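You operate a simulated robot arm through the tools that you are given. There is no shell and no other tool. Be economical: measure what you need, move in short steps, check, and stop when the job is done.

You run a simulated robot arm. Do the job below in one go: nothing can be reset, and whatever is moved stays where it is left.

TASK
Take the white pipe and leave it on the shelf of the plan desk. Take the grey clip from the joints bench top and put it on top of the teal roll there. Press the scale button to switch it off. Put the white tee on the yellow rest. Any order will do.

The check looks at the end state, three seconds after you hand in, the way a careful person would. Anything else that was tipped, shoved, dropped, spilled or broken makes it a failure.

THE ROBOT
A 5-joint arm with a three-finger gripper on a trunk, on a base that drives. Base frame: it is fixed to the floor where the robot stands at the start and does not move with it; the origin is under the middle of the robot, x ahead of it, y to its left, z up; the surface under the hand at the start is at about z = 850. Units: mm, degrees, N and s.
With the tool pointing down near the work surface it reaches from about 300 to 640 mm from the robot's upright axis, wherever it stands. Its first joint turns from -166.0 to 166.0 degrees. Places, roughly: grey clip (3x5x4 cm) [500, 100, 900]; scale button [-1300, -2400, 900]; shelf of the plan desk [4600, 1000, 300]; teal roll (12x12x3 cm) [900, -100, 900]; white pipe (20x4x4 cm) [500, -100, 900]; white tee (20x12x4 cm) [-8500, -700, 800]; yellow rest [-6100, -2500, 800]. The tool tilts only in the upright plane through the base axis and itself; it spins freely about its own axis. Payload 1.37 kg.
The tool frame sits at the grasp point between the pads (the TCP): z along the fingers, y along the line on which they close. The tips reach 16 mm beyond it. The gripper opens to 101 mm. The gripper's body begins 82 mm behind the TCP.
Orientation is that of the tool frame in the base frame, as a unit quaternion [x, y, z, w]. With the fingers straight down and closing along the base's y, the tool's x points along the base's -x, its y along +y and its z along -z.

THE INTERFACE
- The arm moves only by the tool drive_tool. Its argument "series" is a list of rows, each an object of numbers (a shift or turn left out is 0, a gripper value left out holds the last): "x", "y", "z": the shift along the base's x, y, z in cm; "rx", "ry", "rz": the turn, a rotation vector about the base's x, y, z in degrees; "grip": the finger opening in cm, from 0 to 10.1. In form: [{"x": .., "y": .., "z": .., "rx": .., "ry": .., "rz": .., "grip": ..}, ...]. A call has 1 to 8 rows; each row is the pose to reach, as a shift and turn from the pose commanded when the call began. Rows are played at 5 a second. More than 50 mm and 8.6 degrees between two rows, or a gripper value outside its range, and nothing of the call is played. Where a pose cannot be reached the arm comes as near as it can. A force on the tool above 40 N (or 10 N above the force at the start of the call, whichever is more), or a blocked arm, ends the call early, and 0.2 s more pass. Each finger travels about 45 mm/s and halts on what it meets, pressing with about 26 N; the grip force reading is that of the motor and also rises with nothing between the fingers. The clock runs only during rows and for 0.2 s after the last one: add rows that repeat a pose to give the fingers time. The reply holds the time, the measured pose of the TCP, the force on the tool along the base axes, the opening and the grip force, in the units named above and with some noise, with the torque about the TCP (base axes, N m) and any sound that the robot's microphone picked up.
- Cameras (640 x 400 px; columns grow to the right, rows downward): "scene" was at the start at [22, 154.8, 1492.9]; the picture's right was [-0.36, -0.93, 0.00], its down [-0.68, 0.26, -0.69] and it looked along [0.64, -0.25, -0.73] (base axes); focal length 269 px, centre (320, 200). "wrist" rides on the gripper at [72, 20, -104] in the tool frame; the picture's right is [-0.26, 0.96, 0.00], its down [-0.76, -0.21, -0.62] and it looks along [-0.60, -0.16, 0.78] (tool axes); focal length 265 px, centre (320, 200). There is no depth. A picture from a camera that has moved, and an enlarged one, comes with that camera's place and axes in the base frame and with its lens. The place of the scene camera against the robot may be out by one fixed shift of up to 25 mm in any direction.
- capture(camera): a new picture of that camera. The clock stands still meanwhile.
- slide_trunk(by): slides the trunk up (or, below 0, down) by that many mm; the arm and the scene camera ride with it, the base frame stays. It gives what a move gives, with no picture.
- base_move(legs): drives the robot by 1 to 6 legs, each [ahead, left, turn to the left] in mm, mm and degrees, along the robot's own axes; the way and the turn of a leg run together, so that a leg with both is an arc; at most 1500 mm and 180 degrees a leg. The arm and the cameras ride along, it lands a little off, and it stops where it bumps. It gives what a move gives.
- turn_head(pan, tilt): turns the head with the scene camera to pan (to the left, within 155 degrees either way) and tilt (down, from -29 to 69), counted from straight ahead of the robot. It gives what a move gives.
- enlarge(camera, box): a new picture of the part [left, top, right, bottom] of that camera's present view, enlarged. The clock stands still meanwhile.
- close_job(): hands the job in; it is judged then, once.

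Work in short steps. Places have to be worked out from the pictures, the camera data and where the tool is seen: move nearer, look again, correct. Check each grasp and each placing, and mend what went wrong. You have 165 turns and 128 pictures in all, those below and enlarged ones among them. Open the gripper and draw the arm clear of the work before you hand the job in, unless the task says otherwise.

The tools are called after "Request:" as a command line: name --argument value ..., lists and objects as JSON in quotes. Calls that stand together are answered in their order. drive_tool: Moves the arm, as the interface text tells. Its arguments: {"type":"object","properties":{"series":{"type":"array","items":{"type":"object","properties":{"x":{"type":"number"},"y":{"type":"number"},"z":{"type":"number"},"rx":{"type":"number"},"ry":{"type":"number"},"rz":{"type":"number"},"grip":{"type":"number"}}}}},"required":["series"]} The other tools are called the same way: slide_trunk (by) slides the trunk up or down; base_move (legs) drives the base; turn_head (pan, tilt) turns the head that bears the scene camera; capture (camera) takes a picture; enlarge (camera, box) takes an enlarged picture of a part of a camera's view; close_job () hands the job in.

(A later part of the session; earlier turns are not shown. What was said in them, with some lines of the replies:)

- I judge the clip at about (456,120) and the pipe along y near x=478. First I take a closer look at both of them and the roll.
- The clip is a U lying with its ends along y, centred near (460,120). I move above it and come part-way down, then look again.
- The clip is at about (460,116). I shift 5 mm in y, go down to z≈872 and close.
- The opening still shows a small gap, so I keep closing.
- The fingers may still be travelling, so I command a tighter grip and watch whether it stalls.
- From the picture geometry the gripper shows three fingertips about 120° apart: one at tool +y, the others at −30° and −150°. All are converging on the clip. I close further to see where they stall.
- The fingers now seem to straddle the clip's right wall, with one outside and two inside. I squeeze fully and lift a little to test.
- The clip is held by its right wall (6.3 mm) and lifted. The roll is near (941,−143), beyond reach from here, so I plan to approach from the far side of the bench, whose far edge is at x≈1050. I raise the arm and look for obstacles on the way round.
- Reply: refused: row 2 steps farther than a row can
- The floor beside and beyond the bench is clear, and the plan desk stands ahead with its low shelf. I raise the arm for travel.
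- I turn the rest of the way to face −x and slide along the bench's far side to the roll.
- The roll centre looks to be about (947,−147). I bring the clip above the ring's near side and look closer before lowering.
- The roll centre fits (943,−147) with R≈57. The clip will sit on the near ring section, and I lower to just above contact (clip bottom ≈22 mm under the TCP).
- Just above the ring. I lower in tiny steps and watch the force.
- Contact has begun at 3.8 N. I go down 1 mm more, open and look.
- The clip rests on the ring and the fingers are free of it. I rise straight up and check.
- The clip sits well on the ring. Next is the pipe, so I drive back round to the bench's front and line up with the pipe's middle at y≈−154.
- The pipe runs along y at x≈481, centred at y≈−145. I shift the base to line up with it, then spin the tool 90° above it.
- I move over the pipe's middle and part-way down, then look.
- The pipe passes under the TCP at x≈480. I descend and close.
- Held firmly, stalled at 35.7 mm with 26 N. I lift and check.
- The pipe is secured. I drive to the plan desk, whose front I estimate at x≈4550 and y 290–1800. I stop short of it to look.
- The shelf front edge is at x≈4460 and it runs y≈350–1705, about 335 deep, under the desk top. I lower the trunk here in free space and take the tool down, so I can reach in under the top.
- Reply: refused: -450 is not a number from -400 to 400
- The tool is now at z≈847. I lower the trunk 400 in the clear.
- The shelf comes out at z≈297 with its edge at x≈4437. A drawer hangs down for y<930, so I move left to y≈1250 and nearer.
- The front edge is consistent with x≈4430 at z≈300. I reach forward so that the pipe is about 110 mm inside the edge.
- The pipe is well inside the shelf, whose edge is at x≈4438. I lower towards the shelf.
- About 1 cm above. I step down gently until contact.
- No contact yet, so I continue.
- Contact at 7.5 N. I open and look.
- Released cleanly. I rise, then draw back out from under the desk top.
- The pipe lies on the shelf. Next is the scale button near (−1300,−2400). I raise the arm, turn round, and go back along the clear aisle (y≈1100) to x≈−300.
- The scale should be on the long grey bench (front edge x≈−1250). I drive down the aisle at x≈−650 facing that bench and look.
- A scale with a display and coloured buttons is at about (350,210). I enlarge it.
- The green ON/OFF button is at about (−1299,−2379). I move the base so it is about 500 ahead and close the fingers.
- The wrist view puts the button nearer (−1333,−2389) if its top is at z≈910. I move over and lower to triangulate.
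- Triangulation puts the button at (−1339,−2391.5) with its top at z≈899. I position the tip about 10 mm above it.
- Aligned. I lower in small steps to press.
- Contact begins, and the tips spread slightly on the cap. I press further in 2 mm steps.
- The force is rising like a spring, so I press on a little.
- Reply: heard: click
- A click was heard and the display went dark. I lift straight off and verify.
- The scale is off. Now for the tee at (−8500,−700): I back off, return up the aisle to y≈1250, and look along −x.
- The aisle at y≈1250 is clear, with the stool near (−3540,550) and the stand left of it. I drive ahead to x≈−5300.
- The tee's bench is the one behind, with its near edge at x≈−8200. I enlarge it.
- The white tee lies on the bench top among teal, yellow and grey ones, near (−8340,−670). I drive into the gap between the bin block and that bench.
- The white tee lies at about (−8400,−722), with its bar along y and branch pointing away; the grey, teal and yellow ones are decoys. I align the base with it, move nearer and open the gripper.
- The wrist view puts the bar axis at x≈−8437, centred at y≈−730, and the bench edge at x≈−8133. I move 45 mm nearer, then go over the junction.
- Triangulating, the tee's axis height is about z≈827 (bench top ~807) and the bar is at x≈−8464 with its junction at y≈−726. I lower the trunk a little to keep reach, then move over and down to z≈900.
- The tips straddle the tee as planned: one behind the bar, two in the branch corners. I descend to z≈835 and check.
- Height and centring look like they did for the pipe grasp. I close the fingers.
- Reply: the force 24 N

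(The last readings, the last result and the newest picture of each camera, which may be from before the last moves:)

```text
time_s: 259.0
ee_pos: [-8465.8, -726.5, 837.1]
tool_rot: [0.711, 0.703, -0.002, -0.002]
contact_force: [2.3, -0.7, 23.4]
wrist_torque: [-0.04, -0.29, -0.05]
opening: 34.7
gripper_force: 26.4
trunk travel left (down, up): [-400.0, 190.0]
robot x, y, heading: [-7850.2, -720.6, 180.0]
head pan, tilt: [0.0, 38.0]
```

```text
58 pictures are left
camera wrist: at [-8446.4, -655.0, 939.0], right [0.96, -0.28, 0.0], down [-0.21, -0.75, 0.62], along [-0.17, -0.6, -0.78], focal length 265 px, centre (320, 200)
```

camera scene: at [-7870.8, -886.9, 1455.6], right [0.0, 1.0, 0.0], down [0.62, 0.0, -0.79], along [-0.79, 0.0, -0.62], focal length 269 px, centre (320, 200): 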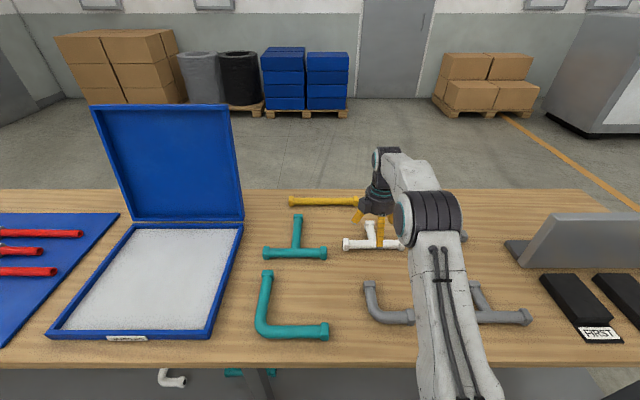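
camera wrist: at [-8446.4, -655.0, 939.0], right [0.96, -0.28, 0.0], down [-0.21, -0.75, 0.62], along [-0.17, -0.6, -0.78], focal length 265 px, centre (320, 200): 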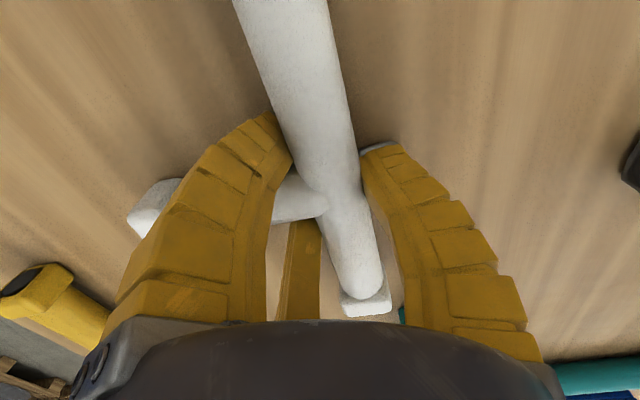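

Gripped at 34.7 mm with 26 N, the bar between one finger and the two beside the branch. I lift gently and check.

Request:
drive_tool --series '[{"z": 1}, {"z": 3}, {"z": 7}, {"z": 11.5}, {"z": 16}, {"x": 2, "z": 20}, {"x": 5, "z": 23.5}, {"x": 9, "z": 25}]'

Request:
capture --camera "wrist"

Request:
enlarge --camera "scene" --box '[300, 120, 460, 270]'

```text
time_s: 260.8
ee_pos: [-8375.9, -727.3, 1086.5]
tool_rot: [0.71, 0.704, 0.0, -0.001]
contact_force: [0.1, -0.4, -1.3]
wrist_torque: [-0.03, 0.01, 0.04]
opening: 36.9
gripper_force: 26.2
trunk travel left (down, up): [-400.0, 190.0]
robot x, y, heading: [-7849.8, -717.3, 179.9]
head pan, tilt: [0.0, 38.0]
```

```text
57 pictures are left
camera wrist: at [-8355.9, -654.5, 1190.4], right [0.96, -0.28, 0.0], down [-0.22, -0.75, 0.62], along [-0.17, -0.6, -0.78], focal length 265 px, centre (320, 200)
```

wrist: 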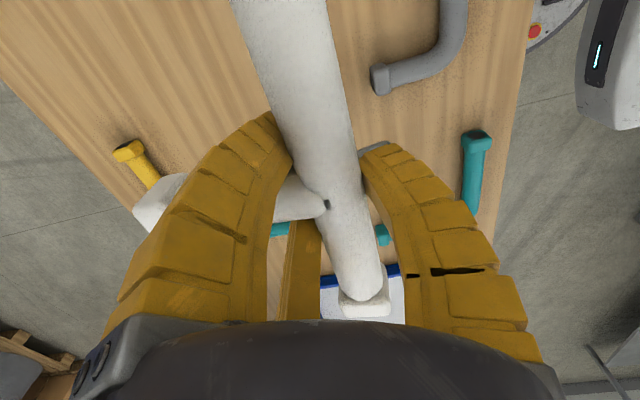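

```text
2.67 times, centred on (380, 195) of scene
camera zoom: at [-7869.7, -886.9, 1455.6], right [0.0, 1.0, 0.0], down [0.62, 0.0, -0.79], along [-0.79, 0.0, -0.62], focal length 716 px, centre (160, 213)
```

zoom: 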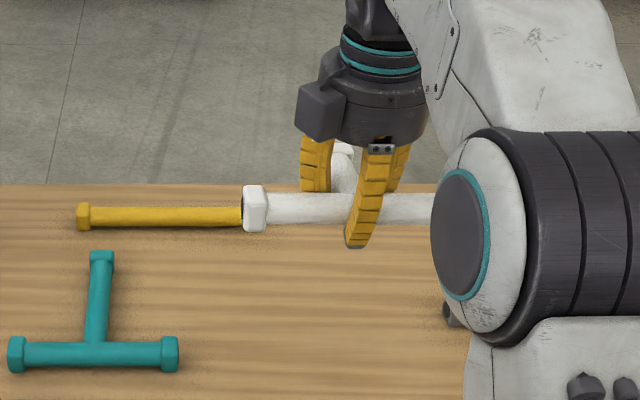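

The tee is held. I back away from the bench and turn the head towards the rest, at about (−6100,−2500).

Request:
base_move --legs '[[-350, 0, 0]]'

Request:
turn_head --pan 135 --tilt 22

Request:
capture --camera "scene"

```text
time_s: 263.1
ee_pos: [-8026.8, -727.2, 1087.2]
tool_rot: [0.711, 0.703, 0.0, 0.0]
contact_force: [-0.3, -0.7, -0.8]
wrist_torque: [0.0, 0.0, -0.01]
opening: 36.9
gripper_force: 25.8
trunk travel left (down, up): [-400.0, 190.0]
robot x, y, heading: [-7501.9, -724.1, 180.0]
head pan, tilt: [0.0, 38.0]
```

```text
time_s: 265.2
ee_pos: [-8028.5, -727.5, 1086.5]
tool_rot: [0.711, 0.703, 0.0, 0.001]
contact_force: [0.9, -0.2, -1.2]
wrist_torque: [0.02, 0.0, 0.0]
opening: 37.0
gripper_force: 26.1
trunk travel left (down, up): [-400.0, 190.0]
robot x, y, heading: [-7499.8, -724.0, 179.6]
head pan, tilt: [135.0, 22.0]
```

```text
55 pictures are left
camera scene: at [-7369.6, -954.4, 1480.8], right [-0.71, -0.7, 0.0], down [-0.26, 0.27, -0.93], along [0.65, -0.66, -0.37], focal length 269 px, centre (320, 200)
```

scene: 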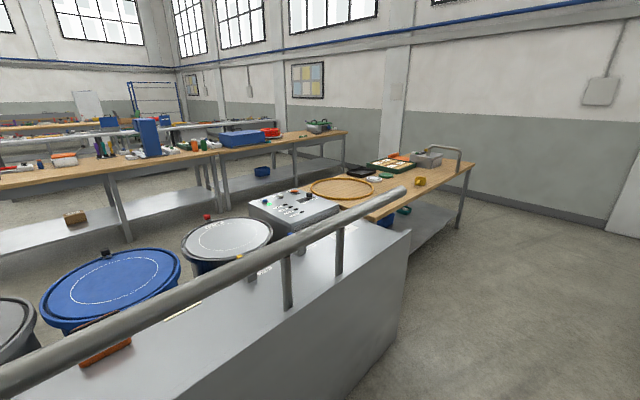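

I enlarge around where the rest should be (pixel ≈(343,185)).

Request:
enlarge --camera "scene" --box '[240, 130, 480, 250]'

```text
2.67 times, centred on (360, 190) of scene
camera zoom: at [-7369.6, -954.4, 1480.8], right [-0.71, -0.7, 0.0], down [-0.26, 0.27, -0.93], along [0.65, -0.66, -0.37], focal length 716 px, centre (213, 227)
```

zoom: 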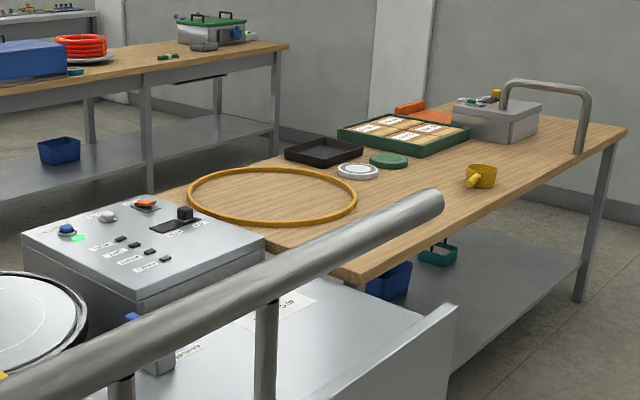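

The rest must be the yellow ring on the wooden bench. Triangulated from two views it is at about (−6070,−2545), z≈770. It is nearest the +x edge (x≈−5810), so I go round by y≈1215 and down the other aisle at x≈−4950.

Request:
base_move --legs '[[0, -1500, 0], [0, -440, 0], [-1500, 0, 0], [-1050, 0, 0]]'

Request:
turn_head --pan 70 --tilt 22

Request:
capture --camera "scene"

```text
time_s: 287.1
ee_pos: [-5473.2, 1218.3, 1087.2]
tool_rot: [0.713, 0.702, 0.0, 0.001]
contact_force: [0.4, 0.5, -0.6]
wrist_torque: [-0.01, 0.0, 0.01]
opening: 35.4
gripper_force: 25.7
trunk travel left (down, up): [-400.0, 190.0]
robot x, y, heading: [-4947.3, 1223.4, 179.6]
head pan, tilt: [135.0, 22.0]
```

```text
time_s: 288.4
ee_pos: [-5473.3, 1217.5, 1086.6]
tool_rot: [0.712, 0.702, 0.0, 0.0]
contact_force: [-0.9, 0.0, 0.0]
wrist_torque: [-0.04, -0.01, -0.01]
opening: 35.4
gripper_force: 25.6
trunk travel left (down, up): [-400.0, 190.0]
robot x, y, heading: [-4948.4, 1222.2, 179.7]
head pan, tilt: [70.0, 22.0]
```

```text
53 pictures are left
camera scene: at [-4913.4, 967.7, 1480.8], right [-0.94, 0.35, 0.0], down [0.13, 0.35, -0.93], along [-0.32, -0.87, -0.37], focal length 269 px, centre (320, 200)
```

scene: 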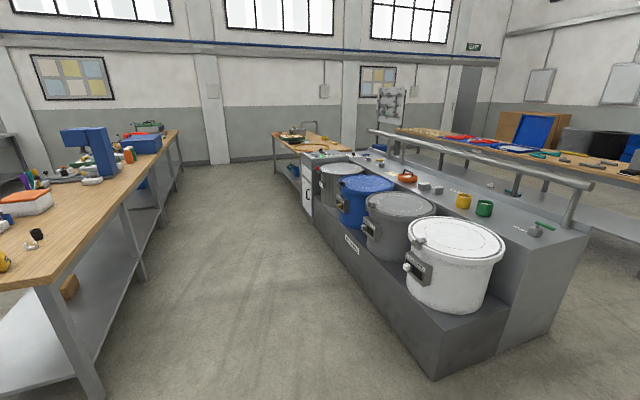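

The aisle (x −4130 to −5800) is clear. I slide down it to the ring.

Request:
base_move --legs '[[0, 0, 0.3], [0, 1500, 0], [0, 1500, 0], [0, 720, 0]]'

Request:
turn_head --pan 5 --tilt 38

Request:
capture --camera "scene"

```text
time_s: 306.8
ee_pos: [-5418.4, -2545.9, 1086.4]
tool_rot: [0.699, 0.715, -0.001, 0.0]
contact_force: [0.7, 1.1, -1.0]
wrist_torque: [0.01, -0.01, -0.02]
opening: 33.0
gripper_force: 26.1
trunk travel left (down, up): [-400.0, 190.0]
robot x, y, heading: [-4889.5, -2517.3, -178.3]
head pan, tilt: [70.0, 22.0]
```

```text
time_s: 308.2
ee_pos: [-5417.9, -2544.6, 1085.9]
tool_rot: [0.698, 0.716, 0.0, -0.001]
contact_force: [0.8, -0.6, -0.4]
wrist_torque: [0.02, 0.01, 0.01]
opening: 32.8
gripper_force: 25.9
trunk travel left (down, up): [-400.0, 190.0]
robot x, y, heading: [-4895.0, -2521.2, -178.0]
head pan, tilt: [5.0, 38.0]
```

```text
52 pictures are left
camera scene: at [-4906.2, -2693.6, 1455.7], right [-0.12, 0.99, 0.0], down [0.61, 0.07, -0.79], along [-0.78, -0.1, -0.62], focal length 269 px, centre (320, 200)
```

scene: 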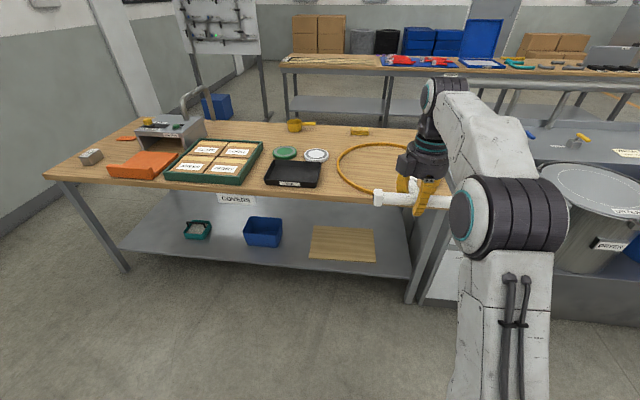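

I enlarge on the ring and on the small yellow block behind it to be sure which is the rest.

Request:
enlarge --camera "scene" --box '[270, 110, 470, 220]'

Request:
capture --camera "wrist"

```text
3.20 times, centred on (370, 165) of scene
camera zoom: at [-4906.2, -2693.6, 1455.7], right [-0.12, 0.99, 0.0], down [0.61, 0.07, -0.79], along [-0.78, -0.1, -0.62], focal length 860 px, centre (160, 312)
```

zoom: 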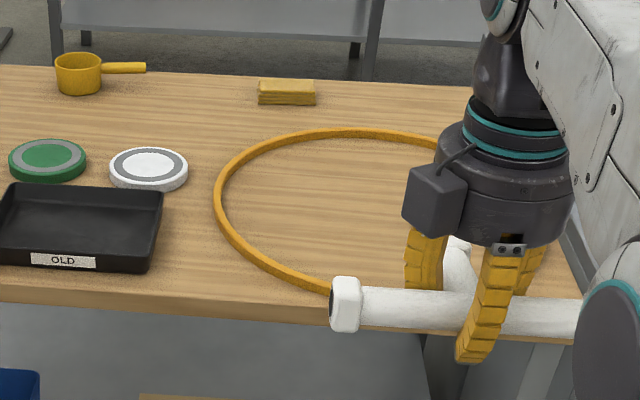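

```text
50 pictures are left
camera wrist: at [-5401.7, -2470.9, 1189.7], right [0.97, -0.24, 0.0], down [-0.19, -0.76, 0.62], along [-0.15, -0.6, -0.78], focal length 265 px, centre (320, 200)
```

wrist: 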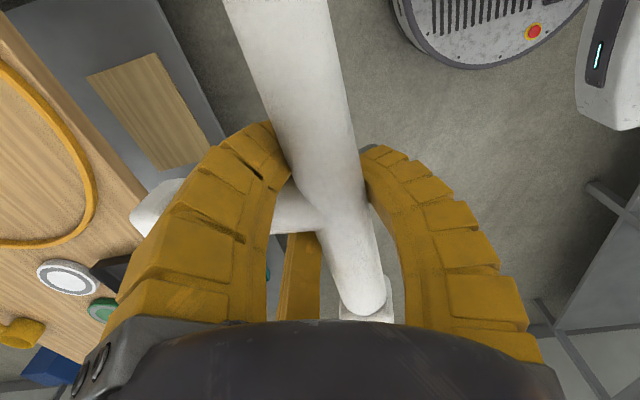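

By coordinates the ring is the rest; the small block behind is over 300 mm off. I drive 590 ahead, holding the tee high over the bench, and look from above.

Request:
base_move --legs '[[0, 30, -2], [560, 0, 0]]'

Request:
capture --camera "wrist"

Request:
capture --camera "scene"

```text
time_s: 311.8
ee_pos: [-5972.8, -2551.4, 1086.9]
tool_rot: [0.712, 0.702, 0.001, 0.0]
contact_force: [-0.6, 0.0, -1.9]
wrist_torque: [-0.02, -0.04, 0.01]
opening: 32.2
gripper_force: 25.5
trunk travel left (down, up): [-400.0, 190.0]
robot x, y, heading: [-5444.7, -2546.9, 179.9]
head pan, tilt: [5.0, 38.0]
```

```text
49 pictures are left
camera wrist: at [-5953.7, -2478.9, 1189.6], right [0.96, -0.28, 0.0], down [-0.22, -0.75, 0.62], along [-0.17, -0.6, -0.78], focal length 265 px, centre (320, 200)
```

wrist: 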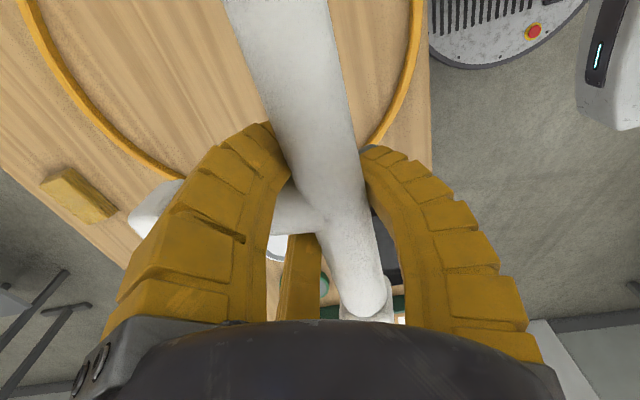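

```text
48 pictures are left
camera scene: at [-5467.7, -2720.6, 1455.6], right [-0.08, 1.0, 0.0], down [0.61, 0.05, -0.79], along [-0.79, -0.06, -0.62], focal length 269 px, centre (320, 200)
```

scene: 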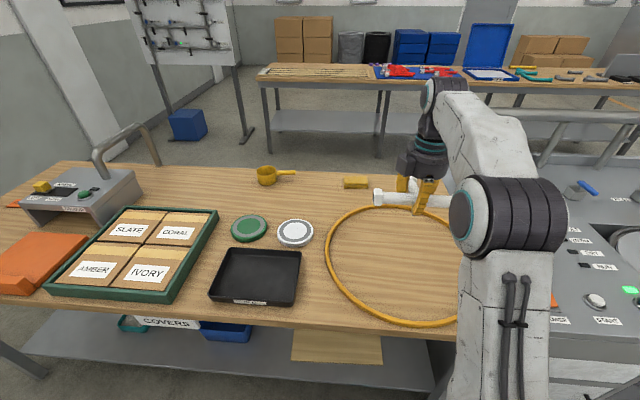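

The ring fits centre (−6084,−2511), R≈235, matching the given place. I move 60 mm nearer and bring the tee over the middle.

Request:
base_move --legs '[[60, -30, 0]]'

Request:
drive_tool --series '[{"x": -2.5, "z": -3}, {"x": -3, "z": -7}, {"x": -3, "z": -11}, {"x": -3, "z": -15}, {"x": -3, "z": -18}, {"x": -3, "z": -18}]'

Request:
capture --camera "wrist"

Request:
enlarge --camera "scene" --box '[320, 160, 480, 340]'

```text
time_s: 312.8
ee_pos: [-6031.7, -2519.4, 1086.1]
tool_rot: [0.712, 0.702, 0.001, 0.001]
contact_force: [-1.4, -0.8, -1.0]
wrist_torque: [0.02, -0.04, 0.02]
opening: 31.8
gripper_force: 26.0
trunk travel left (down, up): [-400.0, 190.0]
robot x, y, heading: [-5505.0, -2512.5, 179.6]
head pan, tilt: [5.0, 38.0]
```

```text
time_s: 314.2
ee_pos: [-6062.1, -2520.7, 910.1]
tool_rot: [0.713, 0.701, 0.0, 0.0]
contact_force: [0.1, -0.2, -1.4]
wrist_torque: [-0.02, -0.02, -0.04]
opening: 31.8
gripper_force: 26.3
trunk travel left (down, up): [-400.0, 190.0]
robot x, y, heading: [-5502.3, -2515.0, 179.4]
head pan, tilt: [5.0, 38.0]
```

```text
47 pictures are left
camera wrist: at [-6041.3, -2448.5, 1012.4], right [0.96, -0.28, 0.0], down [-0.22, -0.75, 0.62], along [-0.17, -0.6, -0.78], focal length 265 px, centre (320, 200)
```

wrist: 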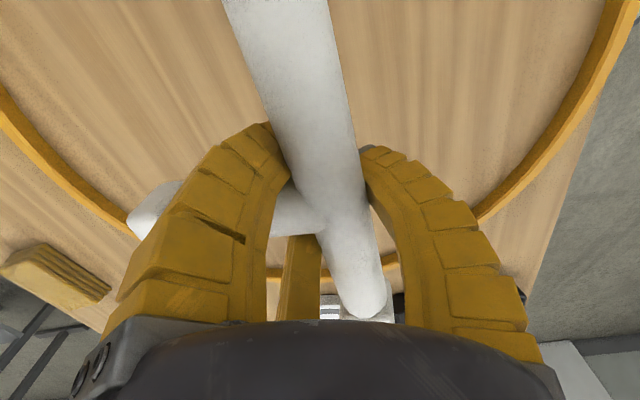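

```text
2.22 times, centred on (400, 250) of scene
camera zoom: at [-5525.5, -2690.0, 1455.6], right [-0.08, 1.0, 0.0], down [0.61, 0.05, -0.79], along [-0.79, -0.06, -0.62], focal length 597 px, centre (142, 89)
```

zoom: 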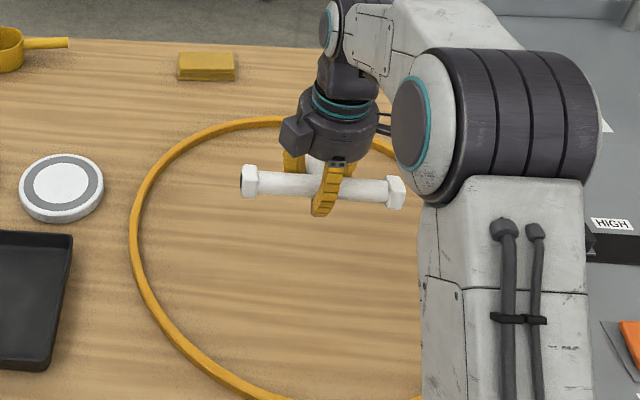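

The tee is over the ring's middle. I lower to just above the surface.

Request:
drive_tool --series '[{"z": -3}, {"z": -5.5}, {"z": -6.5}, {"z": -6.5}]'

Request:
enlarge --camera "scene" --box '[360, 170, 460, 270]'

```text
time_s: 315.2
ee_pos: [-6062.8, -2520.7, 840.7]
tool_rot: [0.713, 0.702, 0.0, 0.001]
contact_force: [0.0, -0.1, -0.5]
wrist_torque: [0.01, -0.04, 0.02]
opening: 31.5
gripper_force: 25.5
trunk travel left (down, up): [-400.0, 190.0]
robot x, y, heading: [-5502.6, -2512.8, 179.6]
head pan, tilt: [5.0, 38.0]
```

```text
4.00 times, centred on (410, 220) of scene
camera zoom: at [-5525.5, -2690.0, 1455.6], right [-0.08, 1.0, 0.0], down [0.61, 0.05, -0.79], along [-0.79, -0.06, -0.62], focal length 1075 px, centre (-40, 120)
```

zoom: 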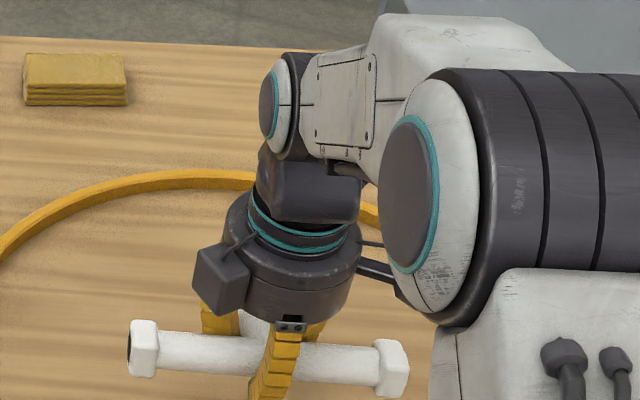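

Not down yet. I continue in small steps.

Request:
drive_tool --series '[{"z": -0.4}, {"z": -0.7}, {"z": -0.7}]'

```text
time_s: 316.0
ee_pos: [-6061.7, -2521.0, 834.6]
tool_rot: [0.713, 0.701, 0.0, 0.0]
contact_force: [-0.5, -0.3, -1.7]
wrist_torque: [-0.01, 0.01, -0.01]
opening: 31.3
gripper_force: 25.9
trunk travel left (down, up): [-400.0, 190.0]
robot x, y, heading: [-5505.9, -2517.9, 179.7]
head pan, tilt: [5.0, 38.0]
```

Still free, so I keep stepping down.

Request:
drive_tool --series '[{"z": -0.3}, {"z": -0.6}, {"z": -0.6}]'

Request:
enlarge --camera "scene" --box '[360, 190, 460, 290]'

```text
time_s: 316.8
ee_pos: [-6062.6, -2519.9, 828.8]
tool_rot: [0.713, 0.701, 0.0, 0.0]
contact_force: [0.2, -0.2, -1.7]
wrist_torque: [0.01, 0.01, 0.01]
opening: 31.0
gripper_force: 26.3
trunk travel left (down, up): [-400.0, 190.0]
robot x, y, heading: [-5509.3, -2516.6, 179.5]
head pan, tilt: [5.0, 38.0]
```

```text
4.00 times, centred on (410, 240) of scene
camera zoom: at [-5525.5, -2690.0, 1455.6], right [-0.08, 1.0, 0.0], down [0.61, 0.05, -0.79], along [-0.79, -0.06, -0.62], focal length 1075 px, centre (-40, 40)
```

zoom: 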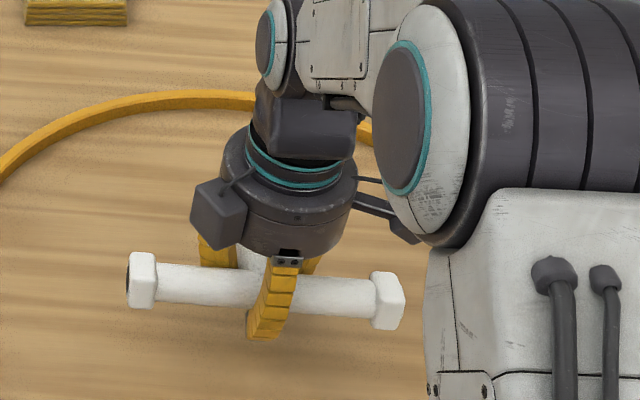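

Still no contact, so I keep lowering.

Request:
drive_tool --series '[{"z": -0.3}, {"z": -0.6}, {"z": -0.6}]'

Request:
drive_tool --series '[{"z": -0.2}, {"z": -0.4}, {"z": -0.4}]'

```text
time_s: 317.6
ee_pos: [-6061.5, -2520.2, 822.2]
tool_rot: [0.713, 0.701, 0.0, 0.001]
contact_force: [0.0, -0.2, -0.6]
wrist_torque: [-0.05, 0.02, -0.01]
opening: 31.0
gripper_force: 25.7
trunk travel left (down, up): [-400.0, 190.0]
robot x, y, heading: [-5503.6, -2513.0, 179.4]
head pan, tilt: [5.0, 38.0]
```

```text
time_s: 318.4
ee_pos: [-6061.4, -2519.6, 819.2]
tool_rot: [0.713, 0.701, 0.0, 0.0]
contact_force: [0.1, 0.4, -1.1]
wrist_torque: [0.03, 0.0, 0.01]
opening: 30.8
gripper_force: 26.1
trunk travel left (down, up): [-400.0, 190.0]
robot x, y, heading: [-5507.7, -2520.5, 179.8]
head pan, tilt: [5.0, 38.0]
```

Request:
capture --camera "wrist"

Request:
drive_tool --series '[{"z": -0.3}, {"z": -0.6}, {"z": -0.6}]'

```text
43 pictures are left
camera wrist: at [-6041.6, -2447.9, 922.3], right [0.96, -0.28, 0.0], down [-0.22, -0.75, 0.62], along [-0.17, -0.6, -0.78], focal length 265 px, centre (320, 200)
```

wrist: 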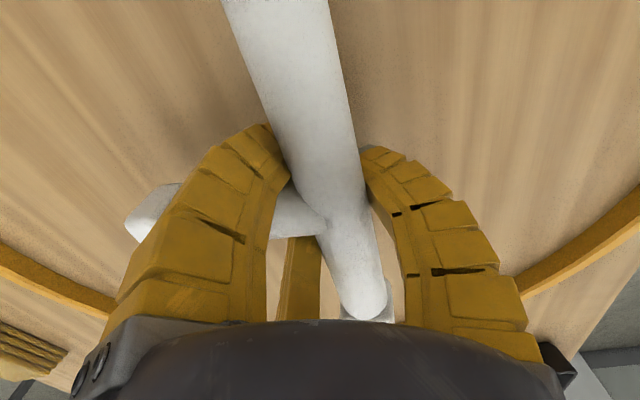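

```text
time_s: 319.2
ee_pos: [-6061.4, -2520.3, 811.4]
tool_rot: [0.713, 0.701, -0.001, 0.0]
contact_force: [-0.2, -0.6, -0.3]
wrist_torque: [0.01, -0.02, 0.0]
opening: 30.8
gripper_force: 26.2
trunk travel left (down, up): [-400.0, 190.0]
robot x, y, heading: [-5509.1, -2513.2, 179.9]
head pan, tilt: [5.0, 38.0]
```

Still free, so the bench must be lower (~775). I continue in small steps.

Request:
drive_tool --series '[{"z": -0.3}, {"z": -0.6}, {"z": -0.6}]'

Request:
enlarge --camera "scene" --box '[360, 190, 460, 290]'

```text
time_s: 320.0
ee_pos: [-6061.5, -2520.5, 805.7]
tool_rot: [0.713, 0.702, 0.0, 0.001]
contact_force: [0.9, -0.4, -0.8]
wrist_torque: [0.0, -0.02, -0.03]
opening: 30.7
gripper_force: 26.2
trunk travel left (down, up): [-400.0, 190.0]
robot x, y, heading: [-5503.8, -2515.9, 179.7]
head pan, tilt: [5.0, 38.0]
```

```text
4.00 times, centred on (410, 240) of scene
camera zoom: at [-5525.5, -2690.0, 1455.6], right [-0.08, 1.0, 0.0], down [0.61, 0.05, -0.79], along [-0.79, -0.06, -0.62], focal length 1075 px, centre (-40, 40)
```

zoom: 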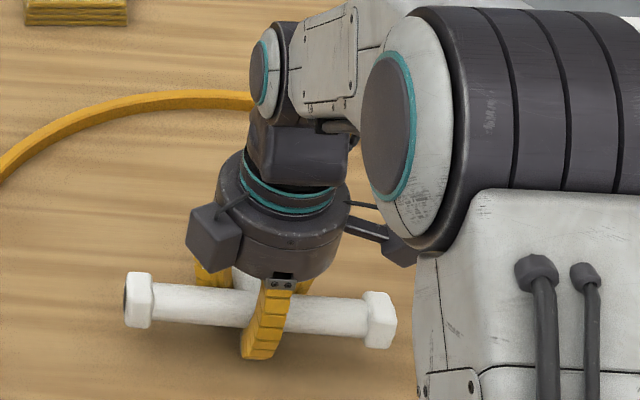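

Nearly there by the shadow. I continue slowly.

Request:
drive_tool --series '[{"z": -0.2}, {"z": -0.4}, {"z": -0.4}]'

Request:
drive_tool --series '[{"z": -0.2}, {"z": -0.4}, {"z": -0.4}]'

```text
time_s: 320.8
ee_pos: [-6061.4, -2522.5, 801.4]
tool_rot: [0.713, 0.701, -0.001, 0.0]
contact_force: [-0.8, -0.1, -1.3]
wrist_torque: [0.02, 0.03, -0.03]
opening: 29.9
gripper_force: 25.9
trunk travel left (down, up): [-400.0, 190.0]
robot x, y, heading: [-5505.5, -2515.1, 179.8]
head pan, tilt: [5.0, 38.0]
```

```text
time_s: 321.6
ee_pos: [-6061.3, -2520.3, 798.0]
tool_rot: [0.713, 0.701, 0.0, 0.0]
contact_force: [0.6, 0.2, -0.8]
wrist_torque: [0.02, -0.02, -0.04]
opening: 18.7
gripper_force: 5.2
trunk travel left (down, up): [-400.0, 190.0]
robot x, y, heading: [-5505.0, -2515.7, 179.3]
head pan, tilt: [5.0, 38.0]
```

The grip reading fell, so the tee slipped out. I look at once.

Request:
capture --camera "wrist"

Request:
enlarge --camera "scene" --box '[330, 170, 490, 310]'

```text
41 pictures are left
camera wrist: at [-6041.8, -2448.1, 901.7], right [0.96, -0.28, 0.0], down [-0.22, -0.75, 0.62], along [-0.17, -0.6, -0.78], focal length 265 px, centre (320, 200)
```

wrist: 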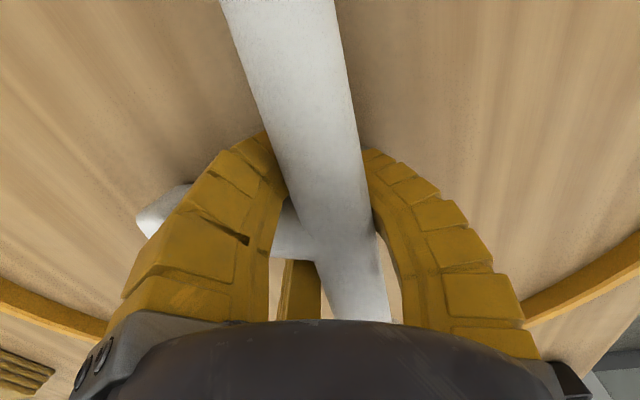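

```text
2.86 times, centred on (410, 240) of scene
camera zoom: at [-5525.5, -2690.0, 1455.6], right [-0.08, 1.0, 0.0], down [0.61, 0.05, -0.79], along [-0.79, -0.06, -0.62], focal length 768 px, centre (63, 86)
```

zoom: 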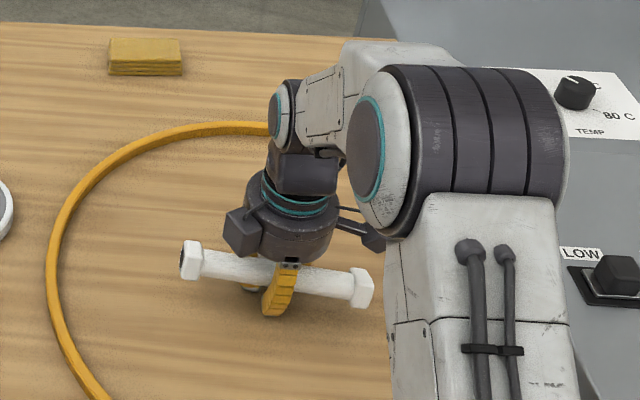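

The tee has been squeezed up onto the closed tips rather than dropped. I stop closing (grip 2 cm), so it rests on the fingers, and lower until the tips touch the bench.

Request:
drive_tool --series '[{"z": -0.3, "grip": 2.0}, {"z": -0.6, "grip": 2.0}, {"z": -0.6, "grip": 2.0}]'

Request:
capture --camera "wrist"

```text
time_s: 322.4
ee_pos: [-6060.3, -2519.6, 792.9]
tool_rot: [0.713, 0.701, -0.001, -0.002]
contact_force: [-1.9, 1.2, 9.9]
wrist_torque: [0.06, 0.14, -0.09]
opening: 23.3
gripper_force: 8.5
trunk travel left (down, up): [-400.0, 190.0]
robot x, y, heading: [-5503.6, -2516.3, 179.7]
head pan, tilt: [5.0, 38.0]
```

```text
39 pictures are left
camera wrist: at [-6041.0, -2447.8, 897.0], right [0.96, -0.28, 0.0], down [-0.22, -0.75, 0.62], along [-0.18, -0.6, -0.78], focal length 265 px, centre (320, 200)
```

wrist: 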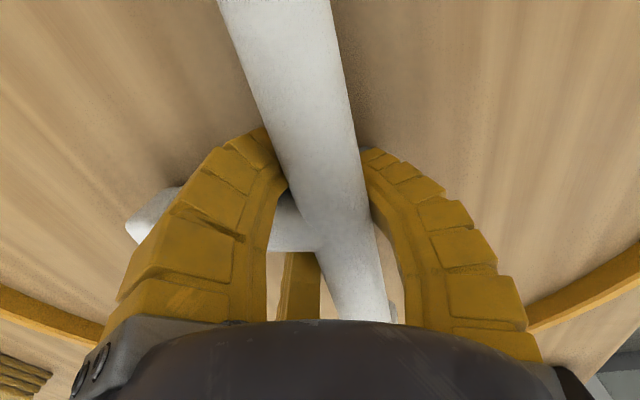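

Contact at 10 N with the tips at the bench. I open slowly so the tee settles down between the fingers.

Request:
drive_tool --series '[{"z": 0.1, "grip": 2.5}, {"z": 0.1, "grip": 3}, {"z": 0.1, "grip": 3.4}, {"z": 0.1, "grip": 3.8}, {"z": 0.1, "grip": 4.2}, {"z": 0.1, "grip": 4.6}, {"z": 0.1, "grip": 5}, {"z": 0.1, "grip": 5}]'

Request:
capture --camera "wrist"

Request:
enlarge --camera "scene" --box '[330, 170, 490, 310]'

```text
time_s: 324.2
ee_pos: [-6061.0, -2519.8, 794.1]
tool_rot: [0.712, 0.702, 0.0, 0.0]
contact_force: [-2.5, -0.2, 19.1]
wrist_torque: [0.03, 0.06, 0.0]
opening: 50.9
gripper_force: 0.3
trunk travel left (down, up): [-400.0, 190.0]
robot x, y, heading: [-5505.8, -2513.8, 179.5]
head pan, tilt: [5.0, 38.0]
```

```text
38 pictures are left
camera wrist: at [-6040.8, -2448.1, 898.0], right [0.96, -0.28, 0.0], down [-0.22, -0.75, 0.62], along [-0.17, -0.6, -0.78], focal length 265 px, centre (320, 200)
```

wrist: 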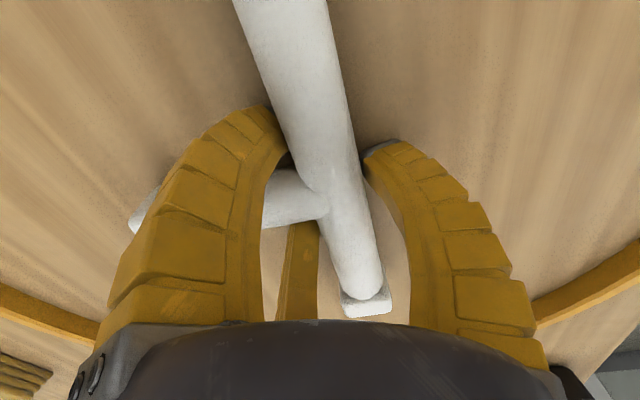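

```text
2.86 times, centred on (410, 240) of scene
camera zoom: at [-5523.9, -2690.1, 1455.7], right [-0.08, 1.0, 0.0], down [0.61, 0.05, -0.79], along [-0.79, -0.06, -0.61], focal length 768 px, centre (63, 86)
```

zoom: 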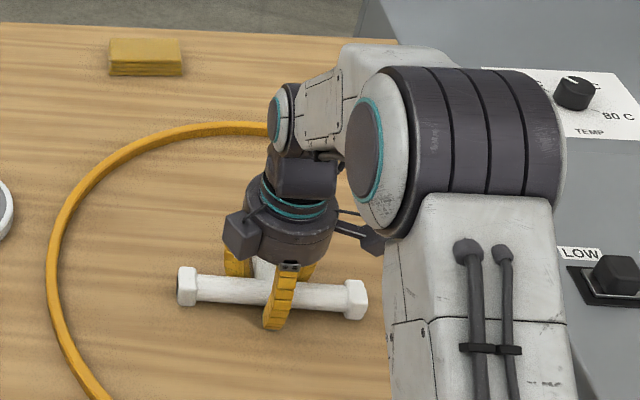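

The tee has settled flat. I ease up, open fully and withdraw.

Request:
drive_tool --series '[{"z": 0.6, "grip": 6}, {"z": 0.8, "grip": 8}, {"z": 0.9, "grip": 10}, {"z": 0.9, "grip": 10}, {"z": 0.9, "grip": 10}, {"z": 0.9, "grip": 10}]'

Request:
drive_tool --series '[{"z": 3}, {"z": 7.5}, {"z": 12}, {"z": 16.5}, {"z": 21}, {"z": 25.5}, {"x": 4, "z": 27}, {"x": 8, "z": 28}]'

Request:
base_move --legs '[[-350, 0, 0]]'

Request:
capture --camera "scene"

```text
time_s: 325.6
ee_pos: [-6061.5, -2520.7, 802.4]
tool_rot: [0.713, 0.701, -0.001, 0.0]
contact_force: [-0.4, 0.2, -1.2]
wrist_torque: [-0.02, -0.02, 0.02]
opening: 99.8
gripper_force: 0.1
trunk travel left (down, up): [-400.0, 190.0]
robot x, y, heading: [-5506.3, -2514.7, 179.8]
head pan, tilt: [5.0, 38.0]
```

```text
time_s: 327.4
ee_pos: [-5979.6, -2521.5, 1081.3]
tool_rot: [0.713, 0.701, 0.0, 0.0]
contact_force: [0.3, -0.5, -0.4]
wrist_torque: [0.0, 0.03, -0.03]
opening: 99.8
gripper_force: 0.1
trunk travel left (down, up): [-400.0, 190.0]
robot x, y, heading: [-5502.7, -2518.2, 179.5]
head pan, tilt: [5.0, 38.0]
```

```text
time_s: 329.7
ee_pos: [-5626.7, -2523.7, 1080.6]
tool_rot: [0.712, 0.702, 0.001, 0.001]
contact_force: [0.8, 0.1, 0.4]
wrist_torque: [0.02, 0.03, 0.02]
opening: 100.0
gripper_force: 0.1
trunk travel left (down, up): [-400.0, 190.0]
robot x, y, heading: [-5148.4, -2517.9, 179.7]
head pan, tilt: [5.0, 38.0]
```

```text
36 pictures are left
camera scene: at [-5170.4, -2692.2, 1455.7], right [-0.08, 1.0, 0.0], down [0.61, 0.05, -0.79], along [-0.79, -0.06, -0.62], focal length 269 px, centre (320, 200)
```

scene: 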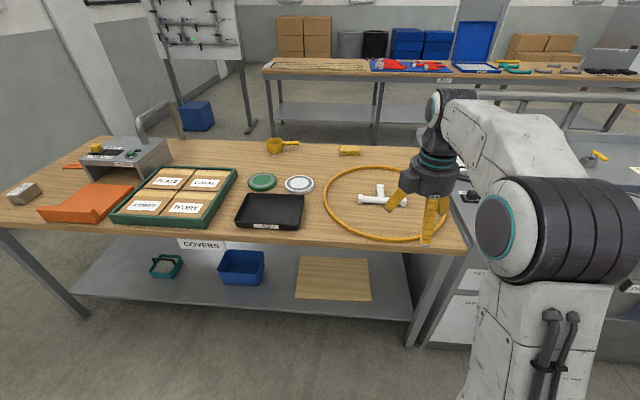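

The tee lies flat in the middle of the yellow ring, the gripper is open and the arm is clear. The other three jobs were checked earlier, so I hand in.

Request:
close_job

```text
The job is handed in.
```

I handed the job in with all four parts done; two points are worth knowing.

- **Grey clip:** it sits on top of the teal roll, on the ring's near side.
- **White pipe:** it lies on the shelf of the plan desk, about 110 mm in from the front edge.
- **Scale:** I pressed the ON/OFF button once, heard a click, and the display went dark.
- **White tee:** it lies flat on the bench inside the yellow ring, near its middle. I took the ring to be the yellow rest because its centre matches the given place. A small yellow block behind it is more than 300 mm off.

While I was lowering the tee it slipped upwards in the grip. It stayed on the fingers, and I set it down without dropping it.
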